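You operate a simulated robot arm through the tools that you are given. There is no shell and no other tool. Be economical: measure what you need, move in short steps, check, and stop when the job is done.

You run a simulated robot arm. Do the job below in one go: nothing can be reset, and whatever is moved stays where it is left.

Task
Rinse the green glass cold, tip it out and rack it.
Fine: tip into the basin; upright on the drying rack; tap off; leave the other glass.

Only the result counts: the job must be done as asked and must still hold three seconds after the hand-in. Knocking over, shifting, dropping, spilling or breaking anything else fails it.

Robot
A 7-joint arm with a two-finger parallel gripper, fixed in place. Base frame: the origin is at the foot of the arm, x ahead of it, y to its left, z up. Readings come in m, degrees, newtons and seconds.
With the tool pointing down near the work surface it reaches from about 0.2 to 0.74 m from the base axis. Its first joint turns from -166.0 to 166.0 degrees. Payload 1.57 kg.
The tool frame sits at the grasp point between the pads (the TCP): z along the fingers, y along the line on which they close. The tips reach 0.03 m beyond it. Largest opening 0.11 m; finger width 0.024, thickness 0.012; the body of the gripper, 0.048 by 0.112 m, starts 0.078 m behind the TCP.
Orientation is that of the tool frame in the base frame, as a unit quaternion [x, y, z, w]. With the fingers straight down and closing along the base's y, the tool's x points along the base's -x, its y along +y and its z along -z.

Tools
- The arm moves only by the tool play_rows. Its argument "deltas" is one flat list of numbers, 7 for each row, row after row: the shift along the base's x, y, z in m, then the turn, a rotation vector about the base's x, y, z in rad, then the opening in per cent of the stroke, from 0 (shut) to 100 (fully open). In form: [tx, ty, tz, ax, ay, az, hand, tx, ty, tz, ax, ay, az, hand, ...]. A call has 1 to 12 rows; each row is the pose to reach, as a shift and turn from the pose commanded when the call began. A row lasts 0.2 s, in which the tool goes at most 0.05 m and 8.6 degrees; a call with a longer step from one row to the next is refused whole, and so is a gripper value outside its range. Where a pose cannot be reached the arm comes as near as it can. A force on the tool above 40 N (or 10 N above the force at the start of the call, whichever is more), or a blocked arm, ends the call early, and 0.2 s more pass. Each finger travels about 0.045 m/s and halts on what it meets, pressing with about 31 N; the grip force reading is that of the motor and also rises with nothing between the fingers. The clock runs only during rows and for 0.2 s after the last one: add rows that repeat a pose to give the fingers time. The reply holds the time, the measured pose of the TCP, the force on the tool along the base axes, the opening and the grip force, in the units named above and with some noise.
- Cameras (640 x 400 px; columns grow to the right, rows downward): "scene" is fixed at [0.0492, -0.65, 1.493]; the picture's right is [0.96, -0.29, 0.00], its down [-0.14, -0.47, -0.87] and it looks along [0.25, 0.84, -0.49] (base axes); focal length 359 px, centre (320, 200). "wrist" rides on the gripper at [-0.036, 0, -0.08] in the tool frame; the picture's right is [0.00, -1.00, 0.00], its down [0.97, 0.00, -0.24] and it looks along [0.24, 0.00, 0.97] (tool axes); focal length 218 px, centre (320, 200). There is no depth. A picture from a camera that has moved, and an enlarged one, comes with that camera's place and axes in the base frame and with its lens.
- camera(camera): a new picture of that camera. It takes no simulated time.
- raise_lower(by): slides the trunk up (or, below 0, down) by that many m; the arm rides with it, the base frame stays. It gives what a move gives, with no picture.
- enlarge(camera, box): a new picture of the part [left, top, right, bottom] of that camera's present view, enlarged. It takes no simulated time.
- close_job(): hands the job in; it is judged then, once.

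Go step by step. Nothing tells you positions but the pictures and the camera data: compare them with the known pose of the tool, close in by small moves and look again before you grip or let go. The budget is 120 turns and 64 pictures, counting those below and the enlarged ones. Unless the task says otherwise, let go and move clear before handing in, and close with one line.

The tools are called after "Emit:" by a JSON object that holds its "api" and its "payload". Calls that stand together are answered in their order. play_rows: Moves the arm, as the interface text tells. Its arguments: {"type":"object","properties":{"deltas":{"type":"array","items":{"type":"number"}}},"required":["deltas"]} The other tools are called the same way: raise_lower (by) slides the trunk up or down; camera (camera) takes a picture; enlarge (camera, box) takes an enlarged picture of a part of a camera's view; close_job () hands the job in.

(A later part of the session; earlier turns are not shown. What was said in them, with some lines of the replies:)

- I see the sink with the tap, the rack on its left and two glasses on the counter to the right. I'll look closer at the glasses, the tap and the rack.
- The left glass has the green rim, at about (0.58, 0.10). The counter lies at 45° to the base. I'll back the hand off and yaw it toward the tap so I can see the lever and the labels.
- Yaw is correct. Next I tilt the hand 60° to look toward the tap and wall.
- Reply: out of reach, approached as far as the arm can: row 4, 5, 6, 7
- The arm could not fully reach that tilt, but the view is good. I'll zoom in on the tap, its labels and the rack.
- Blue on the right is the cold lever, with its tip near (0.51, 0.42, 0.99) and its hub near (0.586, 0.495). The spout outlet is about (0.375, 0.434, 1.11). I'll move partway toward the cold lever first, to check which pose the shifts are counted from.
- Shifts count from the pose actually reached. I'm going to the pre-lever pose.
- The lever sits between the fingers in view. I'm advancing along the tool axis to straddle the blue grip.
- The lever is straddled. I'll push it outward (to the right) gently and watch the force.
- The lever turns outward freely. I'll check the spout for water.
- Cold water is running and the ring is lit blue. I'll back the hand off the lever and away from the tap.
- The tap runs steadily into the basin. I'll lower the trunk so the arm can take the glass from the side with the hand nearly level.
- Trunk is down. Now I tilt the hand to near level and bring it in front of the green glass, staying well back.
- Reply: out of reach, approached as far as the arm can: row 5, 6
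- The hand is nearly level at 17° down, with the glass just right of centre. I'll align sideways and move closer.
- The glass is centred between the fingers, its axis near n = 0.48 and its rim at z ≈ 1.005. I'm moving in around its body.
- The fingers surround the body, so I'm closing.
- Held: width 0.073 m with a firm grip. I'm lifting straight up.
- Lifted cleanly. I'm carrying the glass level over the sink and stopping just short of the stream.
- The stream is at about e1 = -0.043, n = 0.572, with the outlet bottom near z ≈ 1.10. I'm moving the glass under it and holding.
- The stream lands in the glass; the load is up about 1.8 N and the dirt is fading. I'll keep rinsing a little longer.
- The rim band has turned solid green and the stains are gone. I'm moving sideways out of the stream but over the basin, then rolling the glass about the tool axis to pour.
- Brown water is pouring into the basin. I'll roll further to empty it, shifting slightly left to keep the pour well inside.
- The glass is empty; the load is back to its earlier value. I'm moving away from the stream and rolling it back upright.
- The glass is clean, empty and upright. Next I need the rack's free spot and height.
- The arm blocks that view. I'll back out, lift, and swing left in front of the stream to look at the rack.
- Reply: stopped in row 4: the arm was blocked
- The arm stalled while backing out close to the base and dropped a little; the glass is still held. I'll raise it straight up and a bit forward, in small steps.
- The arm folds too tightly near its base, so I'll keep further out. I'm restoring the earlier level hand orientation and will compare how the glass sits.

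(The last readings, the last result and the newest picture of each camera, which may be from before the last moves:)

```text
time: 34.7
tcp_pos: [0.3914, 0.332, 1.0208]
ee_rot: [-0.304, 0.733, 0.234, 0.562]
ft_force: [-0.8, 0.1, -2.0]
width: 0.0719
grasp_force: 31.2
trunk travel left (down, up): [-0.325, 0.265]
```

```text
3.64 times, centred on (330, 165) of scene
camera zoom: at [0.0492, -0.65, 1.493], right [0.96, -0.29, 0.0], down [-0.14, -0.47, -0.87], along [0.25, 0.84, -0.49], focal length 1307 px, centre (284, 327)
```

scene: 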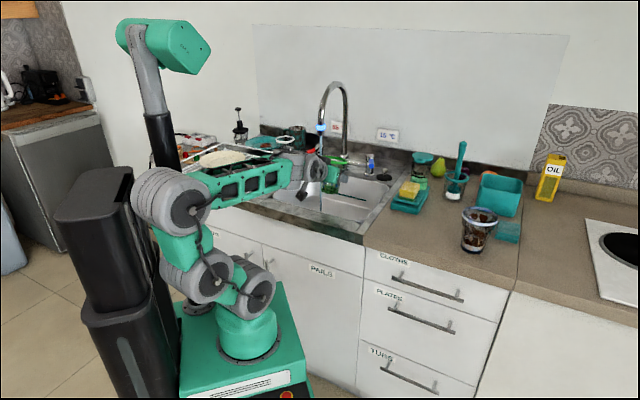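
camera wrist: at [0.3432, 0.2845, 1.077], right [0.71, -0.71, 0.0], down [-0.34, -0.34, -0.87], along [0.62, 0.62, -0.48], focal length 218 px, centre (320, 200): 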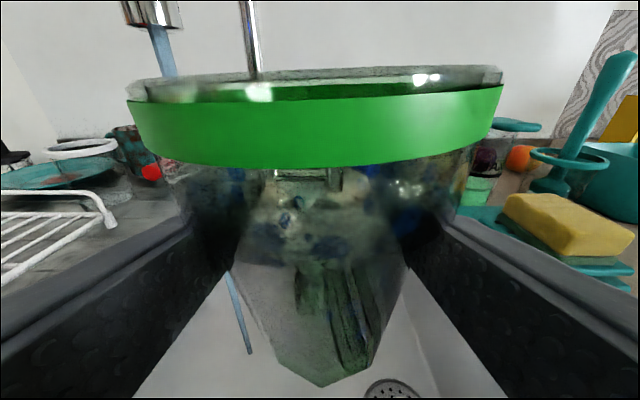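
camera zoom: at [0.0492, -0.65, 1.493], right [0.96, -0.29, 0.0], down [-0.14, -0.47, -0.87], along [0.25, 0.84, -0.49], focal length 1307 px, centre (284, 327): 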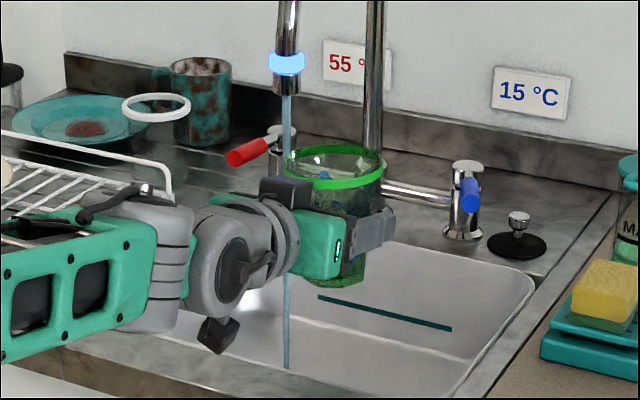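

The glass is still upright, just about 3 mm higher in the grip. I'm carrying it left in front of the stream toward the rack.

Emit:
{"api": "play_rows", "payload": {"deltas": [-0.0325, 0.0099, 0.008, 0, 0, 0, 0, -0.0608, 0.0382, 0.012, 0, 0, 0, 0, -0.0891, 0.0665, 0.012, 0, 0, 0, 0, -0.1174, 0.0947, 0.012, 0, 0, 0, 0, -0.1414, 0.1273, 0.012, 0, 0, 0, 0, -0.1626, 0.1626, 0.015, 0, 0, 0, 0]}}

Emit:
{"api": "camera", "payload": {"camera": "wrist"}}

Emit:
{"api": "enlarge", "payload": {"camera": "scene", "box": [170, 100, 350, 220]}}

```text
time: 36.1
tcp_pos: [0.2284, 0.4937, 1.038]
ee_rot: [-0.305, 0.733, 0.233, 0.561]
ft_force: [-0.7, -0.6, -1.9]
width: 0.0719
grasp_force: 30.6
trunk travel left (down, up): [-0.325, 0.265]
```

```text
22 pictures are left
camera wrist: at [0.1805, 0.4463, 1.0929], right [0.71, -0.71, 0.0], down [-0.34, -0.34, -0.87], along [0.62, 0.62, -0.49], focal length 218 px, centre (320, 200)
```

wrist: 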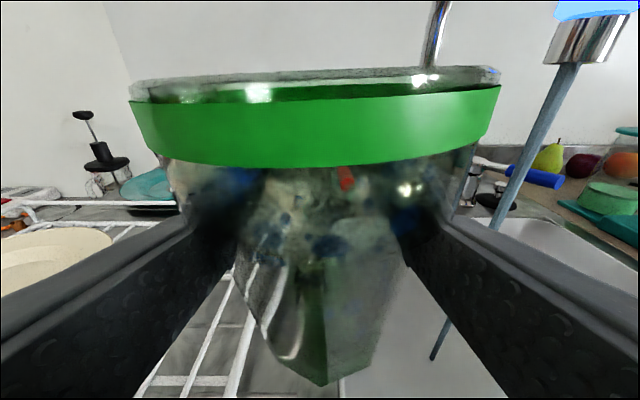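

```text
3.33 times, centred on (260, 160) of scene
camera zoom: at [0.0492, -0.65, 1.493], right [0.96, -0.29, 0.0], down [-0.14, -0.47, -0.87], along [0.25, 0.84, -0.49], focal length 1198 px, centre (520, 333)
```

zoom: 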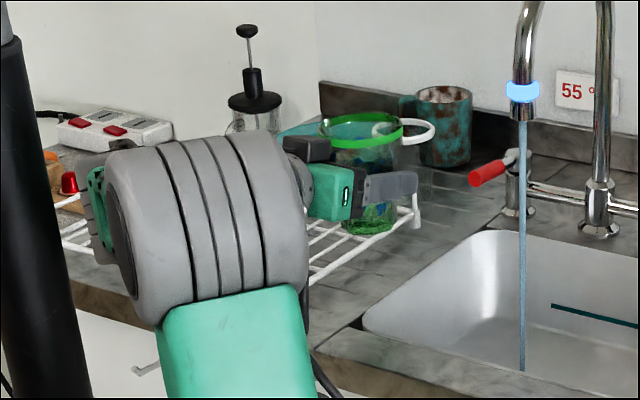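

The rack's long wires are coming into view. I need their exact spacing so the base stands across two of them.

Emit:
{"api": "enlarge", "payload": {"camera": "wrist", "box": [100, 250, 300, 400]}}

```text
2.67 times, centred on (200, 325) of wrist
camera zoom: at [0.1805, 0.4463, 1.0929], right [0.71, -0.71, 0.0], down [-0.34, -0.34, -0.87], along [0.62, 0.62, -0.49], focal length 582 px, centre (640, -133)
```

zoom: 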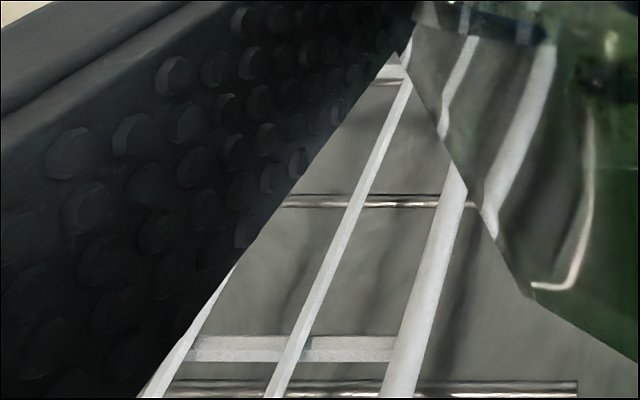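

The wires are about 29 mm apart (e1 ≈ -0.244, -0.273, -0.302, ...). I'll centre the glass between two of them at e1 ≈ -0.2875, n ≈ 0.54, and look.

Emit:
{"api": "play_rows", "payload": {"deltas": [-0.0165, 0.0306, 0, 0, 0, 0, 0, -0.033, 0.0613, 0, 0, 0, 0, 0, -0.0495, 0.0919, 0, 0, 0, 0, 0]}}

Emit:
{"api": "camera", "payload": {"camera": "wrist"}}

Emit:
{"api": "enlarge", "payload": {"camera": "scene", "box": [150, 100, 330, 220]}}

```text
time: 36.9
tcp_pos: [0.1805, 0.5894, 1.0371]
ee_rot: [-0.304, 0.733, 0.233, 0.561]
ft_force: [0.2, -0.7, -2.2]
width: 0.072
grasp_force: 30.5
trunk travel left (down, up): [-0.325, 0.265]
```

```text
19 pictures are left
camera wrist: at [0.1317, 0.5416, 1.0921], right [0.71, -0.71, 0.0], down [-0.34, -0.34, -0.87], along [0.62, 0.62, -0.49], focal length 218 px, centre (320, 200)
```

wrist: 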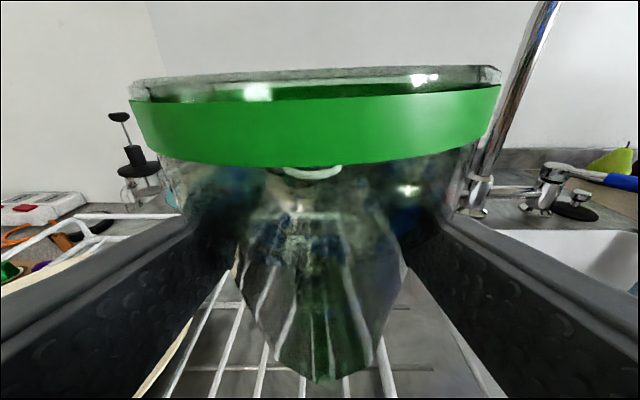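

```text
3.33 times, centred on (240, 160) of scene
camera zoom: at [0.0492, -0.65, 1.493], right [0.96, -0.29, 0.0], down [-0.14, -0.47, -0.87], along [0.25, 0.84, -0.49], focal length 1198 px, centre (587, 333)
```

zoom: 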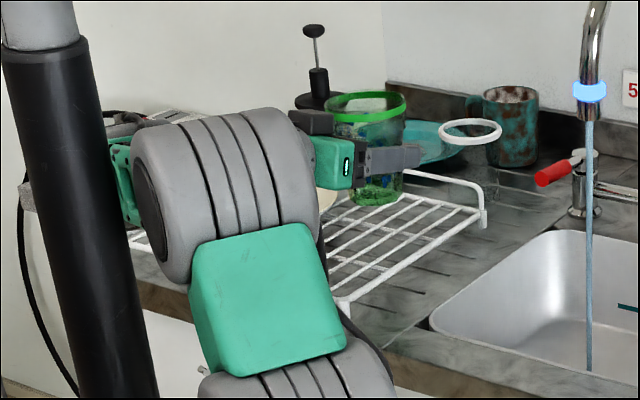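

The two wires are at +16 and -12 mm from centre. I'll nudge right 2 mm and lower to just above the wires.

Emit:
{"api": "play_rows", "payload": {"deltas": [0.0016, -0.0016, -0.018, 0, 0, 0, 0, 0.0016, -0.0016, -0.036, 0, 0, 0, 0, 0.0016, -0.0016, -0.05, 0, 0, 0, 0, 0.0016, -0.0016, -0.053, 0, 0, 0, 0]}}

Emit:
{"api": "enlarge", "payload": {"camera": "scene", "box": [215, 110, 305, 200]}}

Emit:
{"api": "camera", "payload": {"camera": "wrist"}}

```text
time: 37.9
tcp_pos: [0.1815, 0.5866, 0.9832]
ee_rot: [-0.304, 0.733, 0.233, 0.562]
ft_force: [-0.3, -0.1, -2.4]
width: 0.072
grasp_force: 30.6
trunk travel left (down, up): [-0.325, 0.265]
```

```text
4.44 times, centred on (260, 155) of scene
camera zoom: at [0.0492, -0.65, 1.493], right [0.96, -0.29, 0.0], down [-0.14, -0.47, -0.87], along [0.25, 0.84, -0.49], focal length 1597 px, centre (587, 400)
```

zoom: 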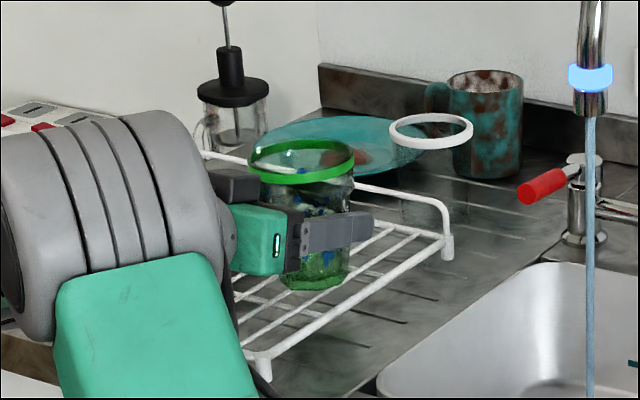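

```text
16 pictures are left
camera wrist: at [0.134, 0.5388, 1.0391], right [0.71, -0.71, 0.0], down [-0.34, -0.34, -0.87], along [0.62, 0.62, -0.49], focal length 218 px, centre (320, 200)
```

wrist: 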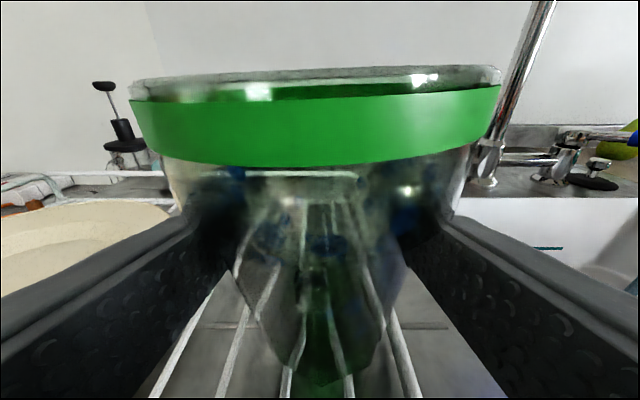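

The base straddles the two wires symmetrically. I'm lowering in small steps until contact.

Emit:
{"api": "play_rows", "payload": {"deltas": [0, 0, -0.002, 0, 0, 0, 0, 0, 0, -0.004, 0, 0, 0, 0, 0, 0, -0.006, 0, 0, 0, 0]}}

```text
time: 38.7
tcp_pos: [0.1814, 0.5852, 0.9779]
ee_rot: [-0.305, 0.733, 0.234, 0.56]
ft_force: [-0.9, 0.6, -1.9]
width: 0.0716
grasp_force: 30.5
trunk travel left (down, up): [-0.325, 0.265]
```

Emit:
{"api": "play_rows", "payload": {"deltas": [0, 0, -0.002, 0, 0, 0, 0, 0, 0, -0.004, 0, 0, 0, 0]}}

```text
time: 39.3
tcp_pos: [0.1825, 0.5851, 0.9754]
ee_rot: [-0.303, 0.732, 0.236, 0.563]
ft_force: [0.2, -2.1, 9.0]
width: 0.0717
grasp_force: 31.0
trunk travel left (down, up): [-0.325, 0.265]
```

Contact: the rack is carrying the glass. I'm easing the pressure and opening the fingers slowly.

Emit:
{"api": "play_rows", "payload": {"deltas": [0, 0, 0.001, 0, 0, 0, 0, 0, 0, 0.0015, 0, 0, 0, 62, 0, 0, 0.0015, 0, 0, 0, 70, 0, 0, 0.0015, 0, 0, 0, 80, 0, 0, 0.0015, 0, 0, 0, 88, 0, 0, 0.0015, 0, 0, 0, 88, 0, 0, 0.0015, 0, 0, 0, 88]}}

Emit:
{"api": "camera", "payload": {"camera": "wrist"}}

Emit:
{"api": "enlarge", "payload": {"camera": "scene", "box": [215, 110, 305, 200]}}

```text
time: 40.9
tcp_pos: [0.1808, 0.5851, 0.9753]
ee_rot: [-0.304, 0.734, 0.233, 0.561]
ft_force: [0.1, -0.4, -0.8]
width: 0.0966
grasp_force: 0.1
trunk travel left (down, up): [-0.325, 0.265]
```

```text
15 pictures are left
camera wrist: at [0.1334, 0.5374, 1.0299], right [0.71, -0.71, 0.0], down [-0.34, -0.34, -0.87], along [0.62, 0.62, -0.49], focal length 218 px, centre (320, 200)
```

wrist: 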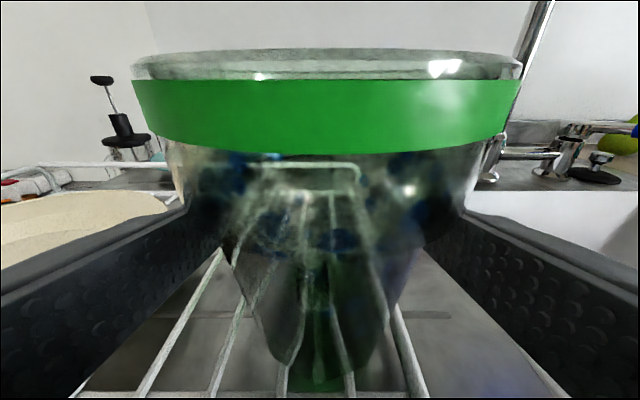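

```text
4.44 times, centred on (260, 155) of scene
camera zoom: at [0.0492, -0.65, 1.493], right [0.96, -0.29, 0.0], down [-0.14, -0.47, -0.87], along [0.25, 0.84, -0.49], focal length 1597 px, centre (587, 400)
```

zoom: 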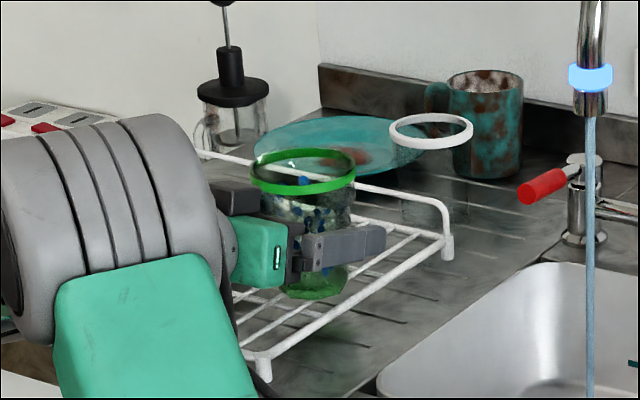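

The glass stands free on the rack. I'm opening fully and withdrawing straight back.

Emit:
{"api": "play_rows", "payload": {"deltas": [0, 0, 0, 0, 0, 0, 98, -0.007, -0.007, 0, 0, 0, 0, 100, -0.021, -0.021, 0, 0, 0, 0, 100, -0.035, -0.035, 0, 0, 0, 0, 100, -0.049, -0.049, 0.005, 0, 0, 0, 100, -0.062, -0.062, 0.01, 0, 0, 0, 100]}}

Emit:
{"api": "camera", "payload": {"camera": "wrist"}}

```text
time: 42.4
tcp_pos: [0.2013, 0.5068, 0.9708]
ee_rot: [-0.257, 0.754, 0.177, 0.578]
ft_force: [0.2, 0.1, 0.7]
width: 0.1098
grasp_force: 0.1
trunk travel left (down, up): [-0.325, 0.265]
stopped in row 6: the arm was blocked; the commanded pose is now the measured one
```

```text
13 pictures are left
camera wrist: at [0.1451, 0.4689, 1.0268], right [0.59, -0.81, 0.03], down [-0.38, -0.31, -0.87], along [0.71, 0.5, -0.49], focal length 218 px, centre (320, 200)
```

wrist: 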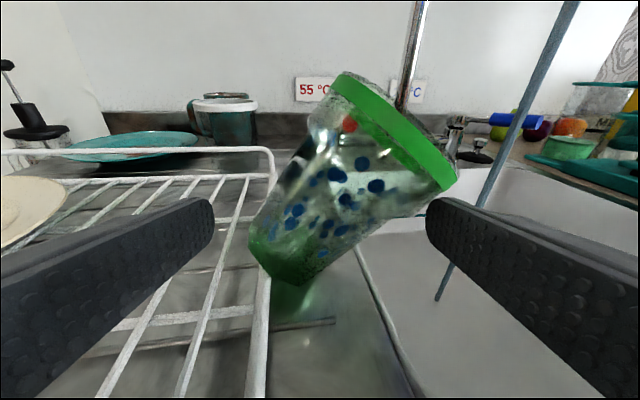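

The arm stalled near its base again and swung sideways, so the glass is now tipping toward the sink. I'll check where it is before anything moves.

Emit:
{"api": "enlarge", "payload": {"camera": "scene", "box": [200, 90, 350, 200]}}

```text
3.64 times, centred on (275, 145) of scene
camera zoom: at [0.0492, -0.65, 1.493], right [0.96, -0.29, 0.0], down [-0.14, -0.47, -0.87], along [0.25, 0.84, -0.49], focal length 1307 px, centre (484, 400)
```

zoom: 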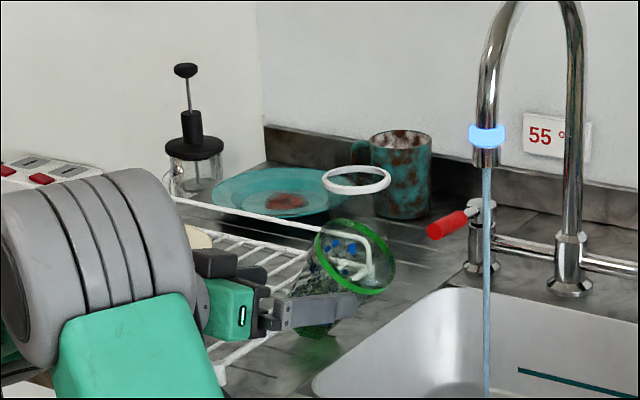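

The glass appears to be leaning on the right fingertip, still between the fingers. I'll ease forward along the fingers while closing, to catch it.

Emit:
{"api": "play_rows", "payload": {"deltas": [0.012, 0.008, 0.0, 0, 0, 0, 92, 0.024, 0.016, 0.0, 0, 0, 0, 78, 0.03, 0.02, 0.0, 0, 0, 0, 62, 0.03, 0.02, 0, 0, 0, 0, 45, 0.03, 0.02, 0, 0, 0, 0, 30, 0.03, 0.02, 0, 0, 0, 0, 15, 0.03, 0.02, 0, 0, 0, 0, 0]}}

Emit:
{"api": "camera", "payload": {"camera": "wrist"}}

```text
time: 44.0
tcp_pos: [0.2286, 0.529, 0.9707]
ee_rot: [-0.258, 0.754, 0.178, 0.577]
ft_force: [-0.1, -0.3, -1.1]
width: 0.0
grasp_force: 7.3
trunk travel left (down, up): [-0.325, 0.265]
```

```text
11 pictures are left
camera wrist: at [0.1732, 0.4899, 1.0263], right [0.59, -0.8, 0.03], down [-0.38, -0.31, -0.87], along [0.71, 0.51, -0.49], focal length 218 px, centre (320, 200)
```

wrist: 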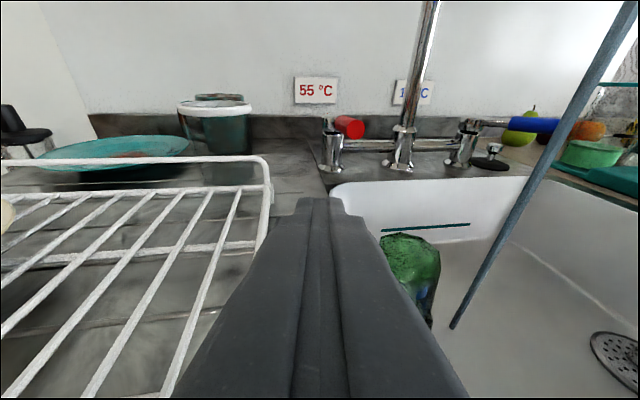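

The glass slid into the basin. I'll check whether it is intact and how it lies.

Emit:
{"api": "enlarge", "payload": {"camera": "scene", "box": [250, 120, 400, 220]}}

```text
4.00 times, centred on (325, 170) of scene
camera zoom: at [0.0492, -0.65, 1.493], right [0.96, -0.29, 0.0], down [-0.14, -0.47, -0.87], along [0.25, 0.84, -0.49], focal length 1437 px, centre (300, 320)
```

zoom: 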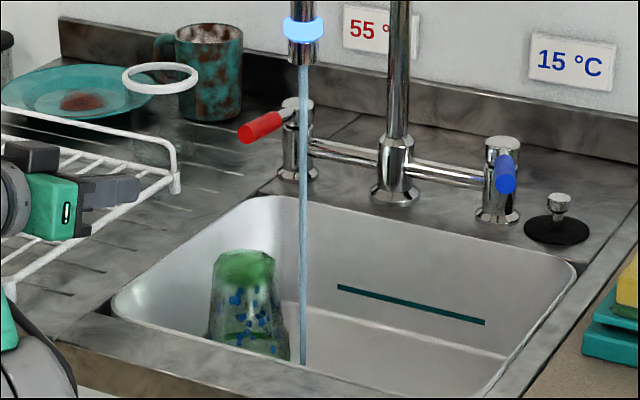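

The glass is intact and appears to stand upside down in the back left of the basin. I'll raise the trunk straight up to clear the rack, then point the hand down to look from above.

Emit:
{"api": "raise_lower", "payload": {"by": 0.2}}

Emit:
{"api": "play_rows", "payload": {"deltas": [0, -0.012, 0.01, -0.083, 0.1, 0.011, 0, 0.001, -0.025, 0.02, -0.166, 0.2, 0.022, 0, 0.001, -0.038, 0.03, -0.248, 0.3, 0.032, 0, 0.002, -0.05, 0.04, -0.331, 0.4, 0.043, 0, 0.002, -0.063, 0.05, -0.414, 0.5, 0.054, 0, 0.003, -0.076, 0.05, -0.497, 0.6, 0.065, 0, 0.003, -0.088, 0.05, -0.58, 0.7, 0.076, 0, 0.004, -0.1, 0.05, -0.662, 0.8, 0.086, 0, 0.005, -0.113, 0.05, -0.745, 0.9, 0.097, 0, 0.005, -0.126, 0.05, -0.828, 0.999, 0.108, 0]}}

Emit:
{"api": "camera", "payload": {"camera": "wrist"}}

```text
time: 46.2
tcp_pos: [0.2288, 0.5288, 1.1697]
ee_rot: [-0.258, 0.754, 0.178, 0.577]
ft_force: [-0.2, 0.0, 0.8]
width: 0.0
grasp_force: 21.0
trunk travel left (down, up): [-0.525, 0.065]
```

```text
time: 48.4
tcp_pos: [0.2346, 0.4025, 1.219]
ee_rot: [-0.383, 0.924, -0.001, -0.001]
ft_force: [-0.2, 0.8, -0.9]
width: 0.0
grasp_force: 21.3
trunk travel left (down, up): [-0.525, 0.065]
```

```text
9 pictures are left
camera wrist: at [0.2589, 0.4281, 1.2988], right [0.71, -0.71, 0.0], down [-0.69, -0.69, 0.24], along [-0.17, -0.17, -0.97], focal length 218 px, centre (320, 200)
```

wrist: 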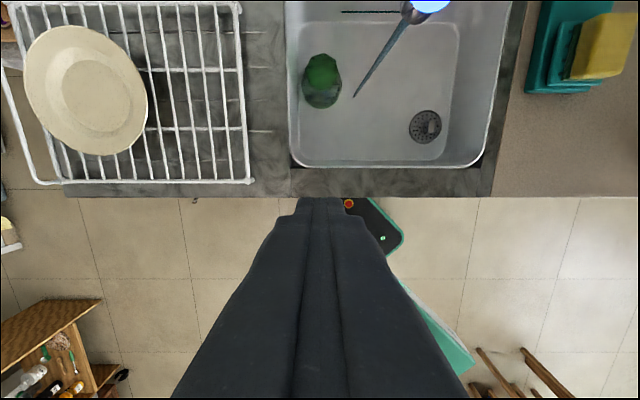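

From above, the glass stands upside down in the basin at roughly e1 = -0.115, n = 0.61, with its top at z ≈ 0.885. I'll turn the tap off first so no more water gets in, moving to the cold lever in front of the spout.

Emit:
{"api": "play_rows", "payload": {"deltas": [0.0306, -0.0306, 0, 0.0864, -0.0864, 0, 20, 0.0612, -0.0612, 0, 0.1728, -0.1728, 0, 41, 0.0918, -0.0918, 0, 0.2592, -0.2592, 0, 41, 0.1224, -0.1224, 0, 0.3456, -0.3456, 0, 41, 0.153, -0.153, 0, 0.432, -0.432, 0, 41, 0.1805, -0.1251, -0.024, 0.432, -0.432, 0, 41, 0.208, -0.0972, -0.048, 0.432, -0.432, 0, 41, 0.2355, -0.0693, -0.072, 0.432, -0.432, 0, 41, 0.2629, -0.0415, -0.096, 0.432, -0.432, 0, 41]}}

Emit:
{"api": "camera", "payload": {"camera": "wrist"}}

```text
time: 50.4
tcp_pos: [0.4948, 0.3632, 1.1229]
ee_rot: [-0.364, 0.881, 0.114, 0.279]
ft_force: [-0.8, 0.0, 0.4]
width: 0.0449
grasp_force: 0.0
trunk travel left (down, up): [-0.525, 0.065]
```

```text
8 pictures are left
camera wrist: at [0.4831, 0.3516, 1.2085], right [0.71, -0.71, 0.0], down [-0.66, -0.66, -0.36], along [0.26, 0.25, -0.93], focal length 218 px, centre (320, 200)
```

wrist: 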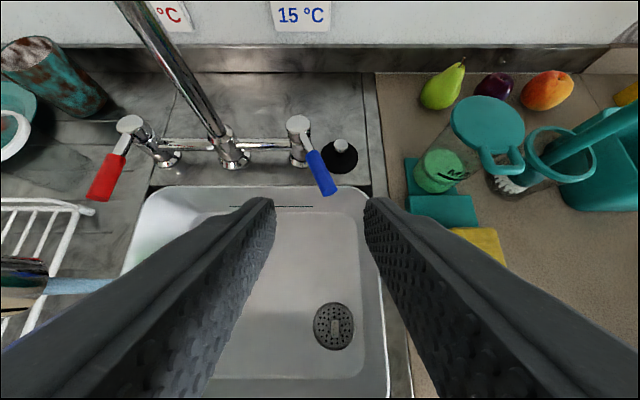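

The lever lies between the fingers' paths. I'm advancing to straddle it, then sweeping it back to the left until it stops.

Emit:
{"api": "play_rows", "payload": {"deltas": [0.0165, 0.0135, -0.03, 0, 0, 0, 41, 0.032, 0.028, -0.06, 0, 0, 0, 41, 0.047, 0.043, -0.09, 0, 0, 0, 41, 0.061, 0.057, -0.119, 0, 0, 0, 41]}}

Emit:
{"api": "play_rows", "payload": {"deltas": [-0.008, 0.008, 0, 0, 0, 0, 41, -0.016, 0.016, 0, 0, 0, 0, 41, -0.023, 0.023, 0, 0, 0, 0, 41, -0.029, 0.029, 0, 0, 0, 0, 41, -0.034, 0.034, 0, 0, 0, 0, 41]}}

Emit:
{"api": "enlarge", "payload": {"camera": "scene", "box": [260, 90, 420, 210]}}

```text
time: 51.4
tcp_pos: [0.5598, 0.4179, 1.0024]
ee_rot: [-0.365, 0.881, 0.114, 0.279]
ft_force: [-0.1, 0.8, -0.3]
width: 0.0453
grasp_force: 0.0
trunk travel left (down, up): [-0.525, 0.065]
```

```text
time: 52.6
tcp_pos: [0.5244, 0.4496, 1.0052]
ee_rot: [-0.365, 0.881, 0.115, 0.278]
ft_force: [0.6, -1.2, 0.6]
width: 0.046
grasp_force: 0.5
trunk travel left (down, up): [-0.525, 0.065]
```

```text
3.33 times, centred on (340, 150) of scene
camera zoom: at [0.0492, -0.65, 1.493], right [0.96, -0.29, 0.0], down [-0.14, -0.47, -0.87], along [0.25, 0.84, -0.49], focal length 1198 px, centre (253, 367)
```

zoom: 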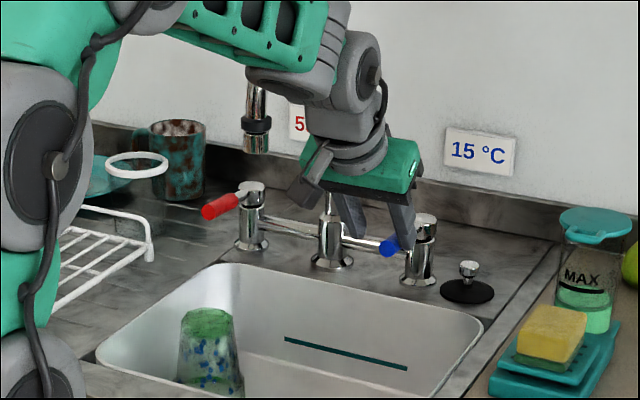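

The tap is off: the ring is dark and there is no stream. I'm retracting from the lever along the tool axis.

Emit:
{"api": "play_rows", "payload": {"deltas": [0.005, -0.005, 0, 0, 0, 0, 41, -0.015, -0.025, 0.03, 0, 0, 0, 41, -0.034, -0.042, 0.065, 0, 0, 0, 41, -0.052, -0.06, 0.1, 0, 0, 0, 41, -0.075, -0.085, 0.13, 0, 0, 0, 60, -0.1, -0.11, 0.15, 0, 0, 0, 80, -0.12, -0.135, 0.165, 0, 0, 0, 100, -0.14, -0.16, 0.18, 0, 0, 0, 100]}}

Emit:
{"api": "play_rows", "payload": {"deltas": [-0.019, 0.014, 0.002, 0.023, 0.0317, -0.1222, 100, -0.038, 0.028, 0.004, 0.046, 0.0633, -0.2445, 100, -0.057, 0.042, 0.006, 0.069, 0.095, -0.3667, 100, -0.0755, 0.0565, 0.008, 0.092, 0.1267, -0.489, 100, -0.0944, 0.0706, 0.01, 0.115, 0.1583, -0.611, 100, -0.1133, 0.0848, 0.012, 0.138, 0.19, -0.7335, 100, -0.132, 0.099, 0.014, 0.161, 0.222, -0.856, 100, -0.151, 0.113, 0.015, 0.184, 0.253, -0.978, 100]}}

```text
time: 54.4
tcp_pos: [0.3854, 0.291, 1.1867]
ee_rot: [-0.364, 0.881, 0.114, 0.278]
ft_force: [0.3, 0.5, -0.8]
width: 0.11
grasp_force: 0.1
trunk travel left (down, up): [-0.525, 0.065]
```

```text
time: 56.2
tcp_pos: [0.2325, 0.404, 1.1997]
ee_rot: [0.134, 0.962, 0.092, 0.221]
ft_force: [-0.3, -0.1, 0.3]
width: 0.1099
grasp_force: 0.1
trunk travel left (down, up): [-0.525, 0.065]
```

Now I finish the turn and move above the glass from the left side, clear of the spout, then look.

Emit:
{"api": "play_rows", "payload": {"deltas": [0.006, 0.0274, -0.029, 0.023, 0.0317, -0.1222, 100, 0.012, 0.0548, -0.058, 0.046, 0.0633, -0.2445, 100, 0.018, 0.0822, -0.088, 0.069, 0.095, -0.3667, 100, 0.0235, 0.1096, -0.117, 0.0916, 0.127, -0.489, 100]}}

Emit:
{"api": "camera", "payload": {"camera": "wrist"}}

```text
time: 57.2
tcp_pos: [0.2556, 0.5144, 1.0845]
ee_rot: [0.378, 0.908, 0.071, 0.168]
ft_force: [0.0, 0.1, -0.1]
width: 0.1099
grasp_force: 0.0
trunk travel left (down, up): [-0.525, 0.065]
```

```text
6 pictures are left
camera wrist: at [0.2497, 0.4899, 1.167], right [-0.66, -0.7, -0.26], down [-0.72, 0.69, -0.02], along [0.19, 0.17, -0.97], focal length 218 px, centre (320, 200)
```

wrist: 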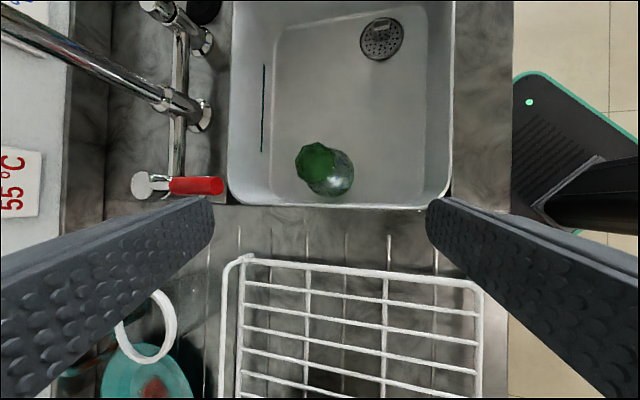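

The base octagon confirms the glass is standing upside down at (0.346, 0.511). I'm lowering the open fingers around it along the tool axis.

Emit:
{"api": "play_rows", "payload": {"deltas": [0.015, -0.001, -0.039, 0, 0, 0, 100, 0.03, -0.001, -0.078, 0, 0, 0, 100, 0.045, -0.002, -0.117, 0, 0, 0, 100, 0.06, -0.002, -0.156, 0, 0, 0, 100, 0.075, -0.003, -0.195, 0, 0, 0, 100, 0.09, -0.003, -0.232, 0, 0, 0, 100]}}

```text
time: 58.6
tcp_pos: [0.3457, 0.5133, 0.85]
ee_rot: [0.377, 0.908, 0.072, 0.169]
ft_force: [-0.3, 0.1, -0.3]
width: 0.1101
grasp_force: 0.0
trunk travel left (down, up): [-0.525, 0.065]
```

No contact so far, so I'm closing on the glass.

Emit:
{"api": "play_rows", "payload": {"deltas": [0, 0, 0, 0, 0, 0, 85, 0, 0, 0, 0, 0, 0, 70, 0, 0, 0, 0, 0, 0, 55, 0, 0, 0, 0, 0, 0, 40, 0, 0, 0, 0, 0, 0, 20, 0, 0, 0, 0, 0, 0, 0, 0, 0, 0, 0, 0, 0, 0]}}

```text
time: 60.2
tcp_pos: [0.346, 0.5123, 0.8519]
ee_rot: [0.376, 0.908, 0.072, 0.17]
ft_force: [0.4, 0.0, 4.0]
width: 0.0727
grasp_force: 30.9
trunk travel left (down, up): [-0.525, 0.065]
```

Gripped at a width of 0.073 m. I'll lift it off the floor and carry it to the middle of the basin while tilting the hand, so I can lay the glass on its side for a better regrasp.

Emit:
{"api": "play_rows", "payload": {"deltas": [0, 0, 0.025, 0, 0, 0, 0, 0, 0, 0.05, 0, 0, 0, 0, 0.008, -0.0181, 0.048, -0.0941, -0.0532, -0.0178, 0, 0.016, -0.0362, 0.046, -0.1882, -0.1063, -0.0357, 0, 0.024, -0.0544, 0.044, -0.2822, -0.1595, -0.0535, 0, 0.032, -0.0725, 0.043, -0.3763, -0.2127, -0.0713, 0, 0.04, -0.0906, 0.041, -0.4704, -0.2659, -0.0892, 0, 0.048, -0.1087, 0.039, -0.5645, -0.319, -0.107, 0, 0.056, -0.1269, 0.037, -0.6585, -0.3722, -0.1249, 0, 0.064, -0.145, 0.035, -0.7526, -0.4254, -0.1427, 0]}}

Emit:
{"api": "enlarge", "payload": {"camera": "scene", "box": [240, 100, 400, 220]}}

```text
time: 62.4
tcp_pos: [0.4051, 0.3268, 0.8732]
ee_rot: [0.329, 0.786, -0.204, 0.482]
ft_force: [0.5, -0.1, -1.0]
width: 0.0697
grasp_force: 31.2
out of reach, approached as far as the arm can: row 9, 10
trunk travel left (down, up): [-0.525, 0.065]
```

```text
3.33 times, centred on (320, 160) of scene
camera zoom: at [0.0492, -0.65, 1.493], right [0.96, -0.29, 0.0], down [-0.14, -0.47, -0.87], along [0.25, 0.84, -0.49], focal length 1198 px, centre (320, 333)
```

zoom: 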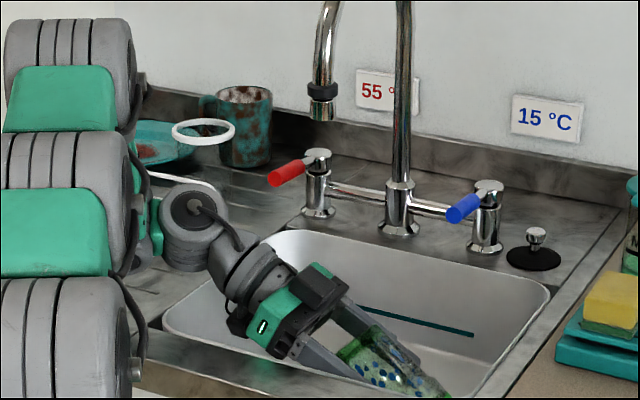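

The glass is held tilted, rim pointing down to the right. I'll shift it slightly away from the front wall and lower until the rim touches the floor.

Emit:
{"api": "play_rows", "payload": {"deltas": [0.001, 0.013, 0, 0, 0, 0, 0, 0.002, 0.026, 0, 0, 0, 0, 0.0035, 0.039, 0, 0, 0, 0, 0, 0.0035, 0.039, -0.006, 0, 0, 0, 0, 0.0035, 0.039, -0.012, 0, 0, 0, 0, 0.0035, 0.039, -0.018, 0, 0, 0, 0]}}

```text
refused: deltas must hold 7 numbers for each row
```

Emit:
{"api": "play_rows", "payload": {"deltas": [0.001, 0.013, 0, 0, 0, 0, 0, 0.002, 0.026, 0, 0, 0, 0, 0, 0.0035, 0.039, 0, 0, 0, 0, 0, 0.0035, 0.039, -0.006, 0, 0, 0, 0, 0.0035, 0.039, -0.012, 0, 0, 0, 0]}}

```text
time: 63.6
tcp_pos: [0.4015, 0.3325, 0.8622]
ee_rot: [0.327, 0.787, -0.201, 0.483]
ft_force: [1.3, 0.3, -3.0]
width: 0.0693
grasp_force: 30.9
out of reach, approached as far as the arm can: row 1, 2, 3, 4, 5
trunk travel left (down, up): [-0.525, 0.065]
```

Emit:
{"api": "play_rows", "payload": {"deltas": [0, 0, -0.005, 0, 0, 0, 0, 0, 0, -0.01, 0, 0, 0, 0, 0, 0, -0.014, 0, 0, 0, 0]}}

```text
time: 64.4
tcp_pos: [0.3998, 0.3324, 0.8518]
ee_rot: [0.331, 0.786, -0.198, 0.484]
ft_force: [-8.0, -4.3, 29.1]
width: 0.0693
grasp_force: 31.0
trunk travel left (down, up): [-0.525, 0.065]
```

The rim is on the floor. I'm easing up a few millimetres and opening so the glass lies down.

Emit:
{"api": "play_rows", "payload": {"deltas": [0, 0, 0.004, 0, 0, 0, 0, 0, 0, 0.006, 0, 0, 0, 60, 0, 0, 0.006, 0, 0, 0, 75, 0, 0, 0.006, 0, 0, 0, 90, 0, 0, 0.006, 0, 0, 0, 100, 0, 0, 0.006, 0, 0, 0, 100, 0, 0, 0.006, 0, 0, 0, 100]}}

Emit:
{"api": "camera", "payload": {"camera": "wrist"}}

```text
time: 66.0
tcp_pos: [0.4018, 0.3334, 0.8518]
ee_rot: [0.327, 0.788, -0.2, 0.482]
ft_force: [4.6, 2.1, -1.5]
width: 0.1059
grasp_force: 0.0
trunk travel left (down, up): [-0.525, 0.065]
```

```text
4 pictures are left
camera wrist: at [0.3613, 0.3719, 0.9208], right [-0.71, -0.7, 0.0], down [-0.46, 0.46, -0.76], along [0.53, -0.54, -0.65], focal length 218 px, centre (320, 200)
```

wrist: 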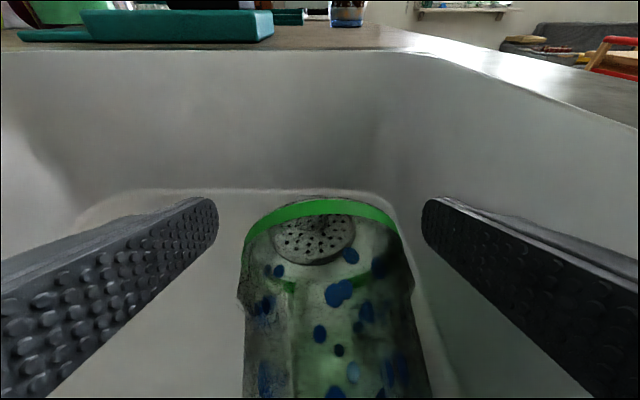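

The glass now lies on its side with the rim pointing right, its axis along the sink. I'm lifting the open fingers off, then backing toward me clear of the spout before re-orienting.

Emit:
{"api": "play_rows", "payload": {"deltas": [0, 0, 0.025, 0, 0, 0, 95, 0, 0, 0.055, 0, 0, 0, 95, 0, 0, 0.08, 0, 0, 0, 95, -0.02, -0.02, 0.095, 0, 0, 0, 95, -0.04, -0.04, 0.11, 0, 0, 0, 95, -0.06, -0.06, 0.13, 0, 0, 0, 95]}}

```text
time: 66.9
tcp_pos: [0.3913, 0.3107, 0.9276]
ee_rot: [0.326, 0.789, -0.199, 0.482]
ft_force: [0.1, -0.8, 0.1]
width: 0.1046
grasp_force: 0.1
out of reach, approached as far as the arm can: row 1, 2, 3, 4
trunk travel left (down, up): [-0.525, 0.065]
stopped in row 4: the force on the tool passed its limit (the readings are from after the stop); the commanded pose is now the measured one
```

A force spike stopped it, likely the wrist near the spout. The reading is back to zero now, so I'll retreat mostly horizontally in small steps.

Emit:
{"api": "play_rows", "payload": {"deltas": [-0.008, -0.008, 0.003, 0, 0, 0, 90, -0.016, -0.016, 0.008, 0, 0, 0, 90, -0.024, -0.024, 0.012, 0, 0, 0, 90]}}

```text
time: 67.7
tcp_pos: [0.3691, 0.2863, 0.9372]
ee_rot: [0.325, 0.789, -0.199, 0.482]
ft_force: [-0.3, 0.5, 0.7]
width: 0.0992
grasp_force: 0.0
trunk travel left (down, up): [-0.525, 0.065]
```

Clear. Now I rotate the hand back to near-vertical, leaning 12° right, while rising at a safe distance from the spout.

Emit:
{"api": "play_rows", "payload": {"deltas": [-0.002, -0.002, 0.015, 0.0888, 0.0961, 0.0068, 86, -0.004, -0.004, 0.03, 0.1776, 0.1922, 0.0136, 86, -0.006, -0.006, 0.045, 0.2664, 0.2883, 0.0204, 86, -0.008, -0.008, 0.06, 0.3552, 0.3844, 0.0272, 86, -0.01, -0.01, 0.075, 0.444, 0.4805, 0.034, 86, -0.01, -0.01, 0.09, 0.5328, 0.5766, 0.0408, 86, -0.01, -0.01, 0.1, 0.6216, 0.6727, 0.0476, 86, -0.01, -0.01, 0.11, 0.7104, 0.7688, 0.0544, 86, -0.01, -0.01, 0.11, 0.7992, 0.8649, 0.0612, 86, -0.01, -0.01, 0.11, 0.888, 0.961, 0.068, 86]}}

```text
time: 69.9
tcp_pos: [0.3594, 0.2768, 1.0478]
ee_rot: [0.344, 0.933, 0.038, -0.099]
ft_force: [-0.4, 0.4, 0.4]
width: 0.095
grasp_force: 0.1
trunk travel left (down, up): [-0.525, 0.065]
```

Orientation reached. I'm moving over the lying glass and looking once before descending.

Emit:
{"api": "play_rows", "payload": {"deltas": [0.018, 0.016, -0.01, 0, 0, 0, 86, 0.036, 0.033, -0.02, 0, 0, 0, 86, 0.0533, 0.049, -0.03, 0, 0, 0, 86]}}

Emit:
{"api": "camera", "payload": {"camera": "wrist"}}

```text
time: 70.7
tcp_pos: [0.4136, 0.325, 1.0183]
ee_rot: [0.343, 0.933, 0.039, -0.099]
ft_force: [0.2, -0.3, -0.4]
width: 0.0946
grasp_force: 0.1
trunk travel left (down, up): [-0.525, 0.065]
```

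```text
3 pictures are left
camera wrist: at [0.4528, 0.2916, 1.0883], right [-0.65, -0.76, 0.0], down [-0.69, 0.58, 0.44], along [-0.33, 0.29, -0.9], focal length 218 px, centre (320, 200)
```

wrist: 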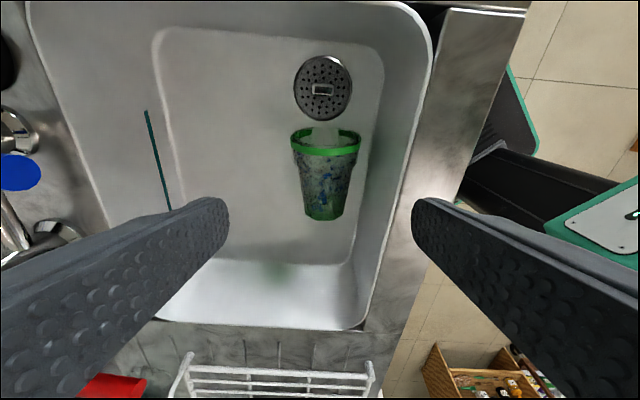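

The glass lies along the hand's plane, with its mid-body at about (0.373, 0.353) and its axis matching my yaw. I'm descending along the tool axis with an 88 mm opening.

Emit:
{"api": "play_rows", "payload": {"deltas": [-0.0064, 0.005, -0.033, 0, 0, 0, 80, -0.0127, 0.01, -0.066, 0, 0, 0, 80, -0.019, 0.0149, -0.099, 0, 0, 0, 80, -0.0254, 0.0198, -0.132, 0, 0, 0, 80, -0.032, 0.025, -0.165, 0, 0, 0, 80, -0.0381, 0.0297, -0.19, 0, 0, 0, 80, -0.0381, 0.0297, -0.195, 0, 0, 0, 80]}}

```text
time: 72.3
tcp_pos: [0.374, 0.3567, 0.8229]
ee_rot: [0.342, 0.934, 0.039, -0.098]
ft_force: [-0.4, -0.3, 1.1]
width: 0.0878
grasp_force: 0.0
trunk travel left (down, up): [-0.525, 0.065]
```

In place with no contact. I'm closing on the body.

Emit:
{"api": "play_rows", "payload": {"deltas": [0, 0, 0, 0, 0, 0, 72, 0, 0, 0, 0, 0, 0, 60, 0, 0, 0, 0, 0, 0, 45, 0, 0, 0, 0, 0, 0, 25, 0, 0, 0, 0, 0, 0, 0, 0, 0, 0, 0, 0, 0, 0]}}

```text
time: 73.7
tcp_pos: [0.3737, 0.3572, 0.8235]
ee_rot: [0.343, 0.933, 0.039, -0.099]
ft_force: [-0.6, 0.2, -0.9]
width: 0.0677
grasp_force: 31.2
trunk travel left (down, up): [-0.525, 0.065]
```

Gripped at 0.068 m. I'm lifting back out along the tool axis, then pulling toward me away from the spout.

Emit:
{"api": "play_rows", "payload": {"deltas": [0.006, -0.005, 0.035, 0, 0, 0, 0, 0.012, -0.01, 0.07, 0, 0, 0, 0, 0.018, -0.015, 0.105, 0, 0, 0, 0, 0.024, -0.02, 0.14, 0, 0, 0, 0, 0.03, -0.026, 0.175, 0, 0, 0, 0, 0.0317, -0.027, 0.196, 0, 0, 0, 0, 0.013, -0.045, 0.215, 0, 0, 0, 0, -0.006, -0.064, 0.235, 0, 0, 0, 0, -0.0237, -0.082, 0.257, 0, 0, 0, 0]}}

```text
time: 75.7
tcp_pos: [0.3504, 0.2718, 1.0793]
ee_rot: [0.344, 0.933, 0.04, -0.099]
ft_force: [0.4, -0.8, -2.2]
width: 0.0679
grasp_force: 30.9
trunk travel left (down, up): [-0.525, 0.065]
```

Held (-2.2 N, the glass alone). Next I yaw 85° so the rim points toward the wall side, rising to z ≈ 1.2.

Emit:
{"api": "play_rows", "payload": {"deltas": [0, 0, 0.011, 0, 0, 0.1357, 0, 0, 0, 0.022, 0, 0, 0.2713, 0, 0, 0, 0.033, 0, 0, 0.407, 0, 0, 0, 0.044, 0, 0, 0.5426, 0, 0, 0, 0.055, 0, 0, 0.678, 0, 0, 0, 0.066, 0, 0, 0.814, 0, 0, 0, 0.077, 0, 0, 0.9495, 0, 0, 0, 0.088, 0, 0, 1.085, 0, 0, 0, 0.099, 0, 0, 1.221, 0, 0, 0, 0.11, 0, 0, 1.3565, 0, 0, 0, 0.12, 0, 0, 1.492, 0]}}

```text
time: 78.1
tcp_pos: [0.3491, 0.2715, 1.2002]
ee_rot: [-0.383, 0.918, -0.039, -0.099]
ft_force: [0.8, 0.1, -1.9]
width: 0.0678
grasp_force: 31.0
out of reach, approached as far as the arm can: row 7, 8, 9, 10
trunk travel left (down, up): [-0.525, 0.065]
```

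Rim now points toward the wall side. I'm lowering the trunk 0.2 m; at z ≈ 1.0 the hand stays well above everything.

Emit:
{"api": "raise_lower", "payload": {"by": -0.2}}

Emit:
{"api": "play_rows", "payload": {"deltas": [0.008, 0.007, 0.01, 0.0922, -0.0922, 0, 0, 0.016, 0.014, 0.02, 0.1844, -0.1844, 0, 0, 0.025, 0.021, 0.03, 0.2766, -0.2766, 0, 0, 0.033, 0.027, 0.03, 0.3688, -0.3688, 0, 0, 0.041, 0.034, 0.03, 0.461, -0.461, 0, 0, 0.049, 0.041, 0.03, 0.5532, -0.5532, 0, 0, 0.057, 0.048, 0.03, 0.6454, -0.6454, 0, 0, 0.065, 0.055, 0.03, 0.7376, -0.7376, 0, 0, 0.074, 0.061, 0.03, 0.8298, -0.8298, 0, 0, 0.082, 0.068, 0.03, 0.922, -0.922, 0, 0, 0.09, 0.075, 0.03, 1.0147, -1.0147, 0, 0]}}

```text
time: 80.3
tcp_pos: [0.3502, 0.2715, 0.9996]
ee_rot: [-0.382, 0.918, -0.039, -0.099]
ft_force: [-0.8, 1.5, -2.2]
width: 0.0676
grasp_force: 30.7
trunk travel left (down, up): [-0.325, 0.265]
```

```text
time: 82.7
tcp_pos: [0.4402, 0.346, 1.0298]
ee_rot: [-0.316, 0.754, 0.222, 0.531]
ft_force: [0.8, 0.8, -2.6]
width: 0.0679
grasp_force: 30.8
trunk travel left (down, up): [-0.325, 0.265]
```

The hand is at the right attitude, so I'm checking that the glass is upright.

Emit:
{"api": "enlarge", "payload": {"camera": "scene", "box": [280, 110, 400, 200]}}

```text
4.44 times, centred on (340, 155) of scene
camera zoom: at [0.0492, -0.65, 1.493], right [0.96, -0.29, 0.0], down [-0.14, -0.47, -0.87], along [0.25, 0.84, -0.49], focal length 1597 px, centre (231, 400)
```

zoom: 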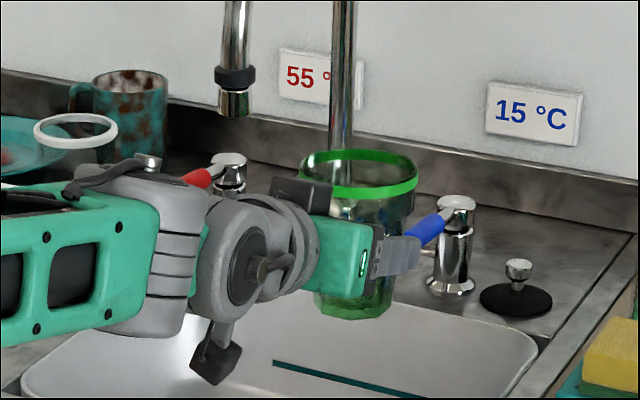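

The glass is upright: its axis matches the camera's vertical direction. I'm carrying it left, below and in front of the spout, to the rack spot.

Emit:
{"api": "play_rows", "payload": {"deltas": [-0.0354, -0.0212, -0.004, 0, 0, 0, 0, -0.0679, -0.0113, -0.005, 0, 0, 0, 0, -0.0997, 0.0205, -0.005, 0, 0, 0, 0, -0.1315, 0.0523, -0.005, 0, 0, 0, 0, -0.1598, 0.0806, -0.002, 0, 0, 0, 0, -0.1838, 0.1131, 0, 0, 0, 0, 0, -0.2086, 0.1449, 0, 0, 0, 0, 0, -0.2262, 0.1768, 0, 0, 0, 0, 0, -0.2439, 0.2086, 0, 0, 0, 0, 0, -0.2637, 0.2368, 0, 0, 0, 0, 0]}}

```text
time: 84.9
tcp_pos: [0.176, 0.5851, 1.0302]
ee_rot: [-0.316, 0.757, 0.219, 0.529]
ft_force: [-0.1, -0.9, -2.7]
width: 0.068
grasp_force: 31.0
trunk travel left (down, up): [-0.325, 0.265]
```

On target with no stall. I'm lowering in steps toward the wires.

Emit:
{"api": "play_rows", "payload": {"deltas": [0.001, -0.001, -0.015, 0, 0, 0, 0, 0.001, -0.001, -0.03, 0, 0, 0, 0, 0.001, -0.001, -0.042, 0, 0, 0, 0]}}

Emit:
{"api": "camera", "payload": {"camera": "wrist"}}

```text
time: 85.7
tcp_pos: [0.1764, 0.5829, 0.9876]
ee_rot: [-0.317, 0.756, 0.221, 0.529]
ft_force: [0.2, -0.9, -2.6]
width: 0.068
grasp_force: 30.8
trunk travel left (down, up): [-0.325, 0.265]
```

```text
1 pictures are left
camera wrist: at [0.1315, 0.5384, 1.0481], right [0.71, -0.7, 0.0], down [-0.39, -0.4, -0.83], along [0.58, 0.59, -0.56], focal length 218 px, centre (320, 200)
```

wrist: 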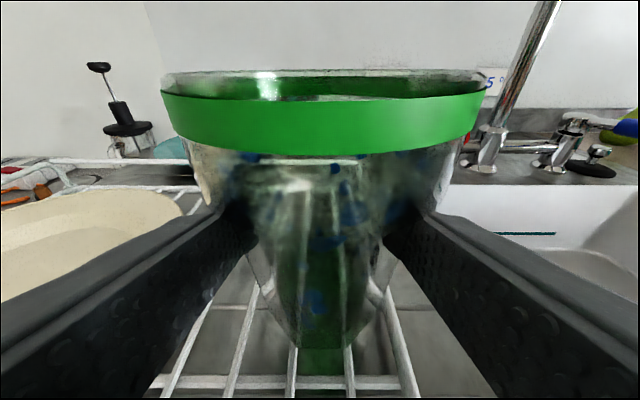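

Centred exactly between two wires. I'm lowering to contact.

Emit:
{"api": "play_rows", "payload": {"deltas": [0, 0, -0.003, 0, 0, 0, 0, 0, 0, -0.006, 0, 0, 0, 0, 0, 0, -0.009, 0, 0, 0, 0]}}

```text
time: 86.5
tcp_pos: [0.1777, 0.5815, 0.9792]
ee_rot: [-0.316, 0.755, 0.221, 0.53]
ft_force: [-0.3, 0.1, -1.9]
width: 0.0681
grasp_force: 31.0
trunk travel left (down, up): [-0.325, 0.265]
```

Emit:
{"api": "play_rows", "payload": {"deltas": [0, 0, -0.002, 0, 0, 0, 0, 0, 0, -0.004, 0, 0, 0, 0]}}

```text
time: 87.1
tcp_pos: [0.1772, 0.583, 0.9777]
ee_rot: [-0.315, 0.755, 0.222, 0.53]
ft_force: [-1.0, -1.7, 6.2]
width: 0.068
grasp_force: 31.3
trunk travel left (down, up): [-0.325, 0.265]
```

Contact made. I'm opening slowly to full width and holding still.

Emit:
{"api": "play_rows", "payload": {"deltas": [0, 0, 0.001, 0, 0, 0, 0, 0, 0, 0.001, 0, 0, 0, 60, 0, 0, 0.001, 0, 0, 0, 66, 0, 0, 0.001, 0, 0, 0, 74, 0, 0, 0.001, 0, 0, 0, 82, 0, 0, 0.001, 0, 0, 0, 90, 0, 0, 0.001, 0, 0, 0, 97, 0, 0, 0.001, 0, 0, 0, 100, 0, 0, 0.001, 0, 0, 0, 100, 0, 0, 0.001, 0, 0, 0, 100]}}

```text
time: 89.3
tcp_pos: [0.1759, 0.5824, 0.9764]
ee_rot: [-0.315, 0.756, 0.22, 0.53]
ft_force: [-0.2, 0.1, -0.7]
width: 0.1099
grasp_force: 0.2
trunk travel left (down, up): [-0.325, 0.265]
```

Released. Before rising past the rim I'll use the last picture to check the side clearances.

Emit:
{"api": "camera", "payload": {"camera": "wrist"}}

```text
0 pictures are left
camera wrist: at [0.132, 0.5379, 1.0364], right [0.71, -0.7, 0.0], down [-0.39, -0.4, -0.83], along [0.59, 0.59, -0.56], focal length 218 px, centre (320, 200)
```

wrist: 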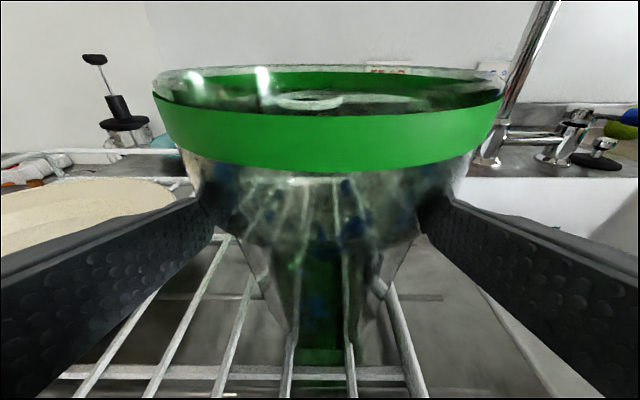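

The glass stands upright and level, about 2 mm right of the hand's centre. I'm nudging the hand 2 mm right, then rising straight up with the trunk alone so the arm cannot swing.

Emit:
{"api": "play_rows", "payload": {"deltas": [0.0015, -0.0015, 0, 0, 0, 0, 100, 0.0015, -0.0015, 0, 0, 0, 0, 100]}}

Emit:
{"api": "raise_lower", "payload": {"by": 0.04}}

```text
time: 89.9
tcp_pos: [0.1783, 0.5804, 0.9755]
ee_rot: [-0.315, 0.756, 0.22, 0.53]
ft_force: [-0.3, 0.5, 0.2]
width: 0.1101
grasp_force: 0.0
trunk travel left (down, up): [-0.325, 0.265]
```

```text
time: 90.7
tcp_pos: [0.1777, 0.5813, 1.0152]
ee_rot: [-0.315, 0.756, 0.22, 0.53]
ft_force: [-0.3, 0.0, 0.1]
width: 0.11
grasp_force: 0.0
trunk travel left (down, up): [-0.365, 0.225]
```

No contact, so I continue straight up until well clear of the rim.

Emit:
{"api": "raise_lower", "payload": {"by": 0.18}}

```text
time: 92.7
tcp_pos: [0.1784, 0.5811, 1.1954]
ee_rot: [-0.315, 0.756, 0.22, 0.53]
ft_force: [0.2, 0.2, 0.2]
width: 0.1099
grasp_force: 0.1
trunk travel left (down, up): [-0.545, 0.045]
```

The hand is free and about 0.15 m above the rim with no load. The glass is on the rack and the tap is off, so I'm handing in.

Emit:
{"api": "close_job", "payload": {}}

```text
The job is handed in.
```

The green glass is rinsed cold, emptied into the basin and upright on the drying rack, with the tap off and the other glass not touched. On the first try at racking it I knocked the green glass off the rack into the basin. It looked undamaged, so I picked it up and racked it again without a second rinse. One force stop came during that recovery, probably the wrist brushing the spout. I had no pictures left after letting go, so the final lift-away was checked only by force readings, which showed no contact.
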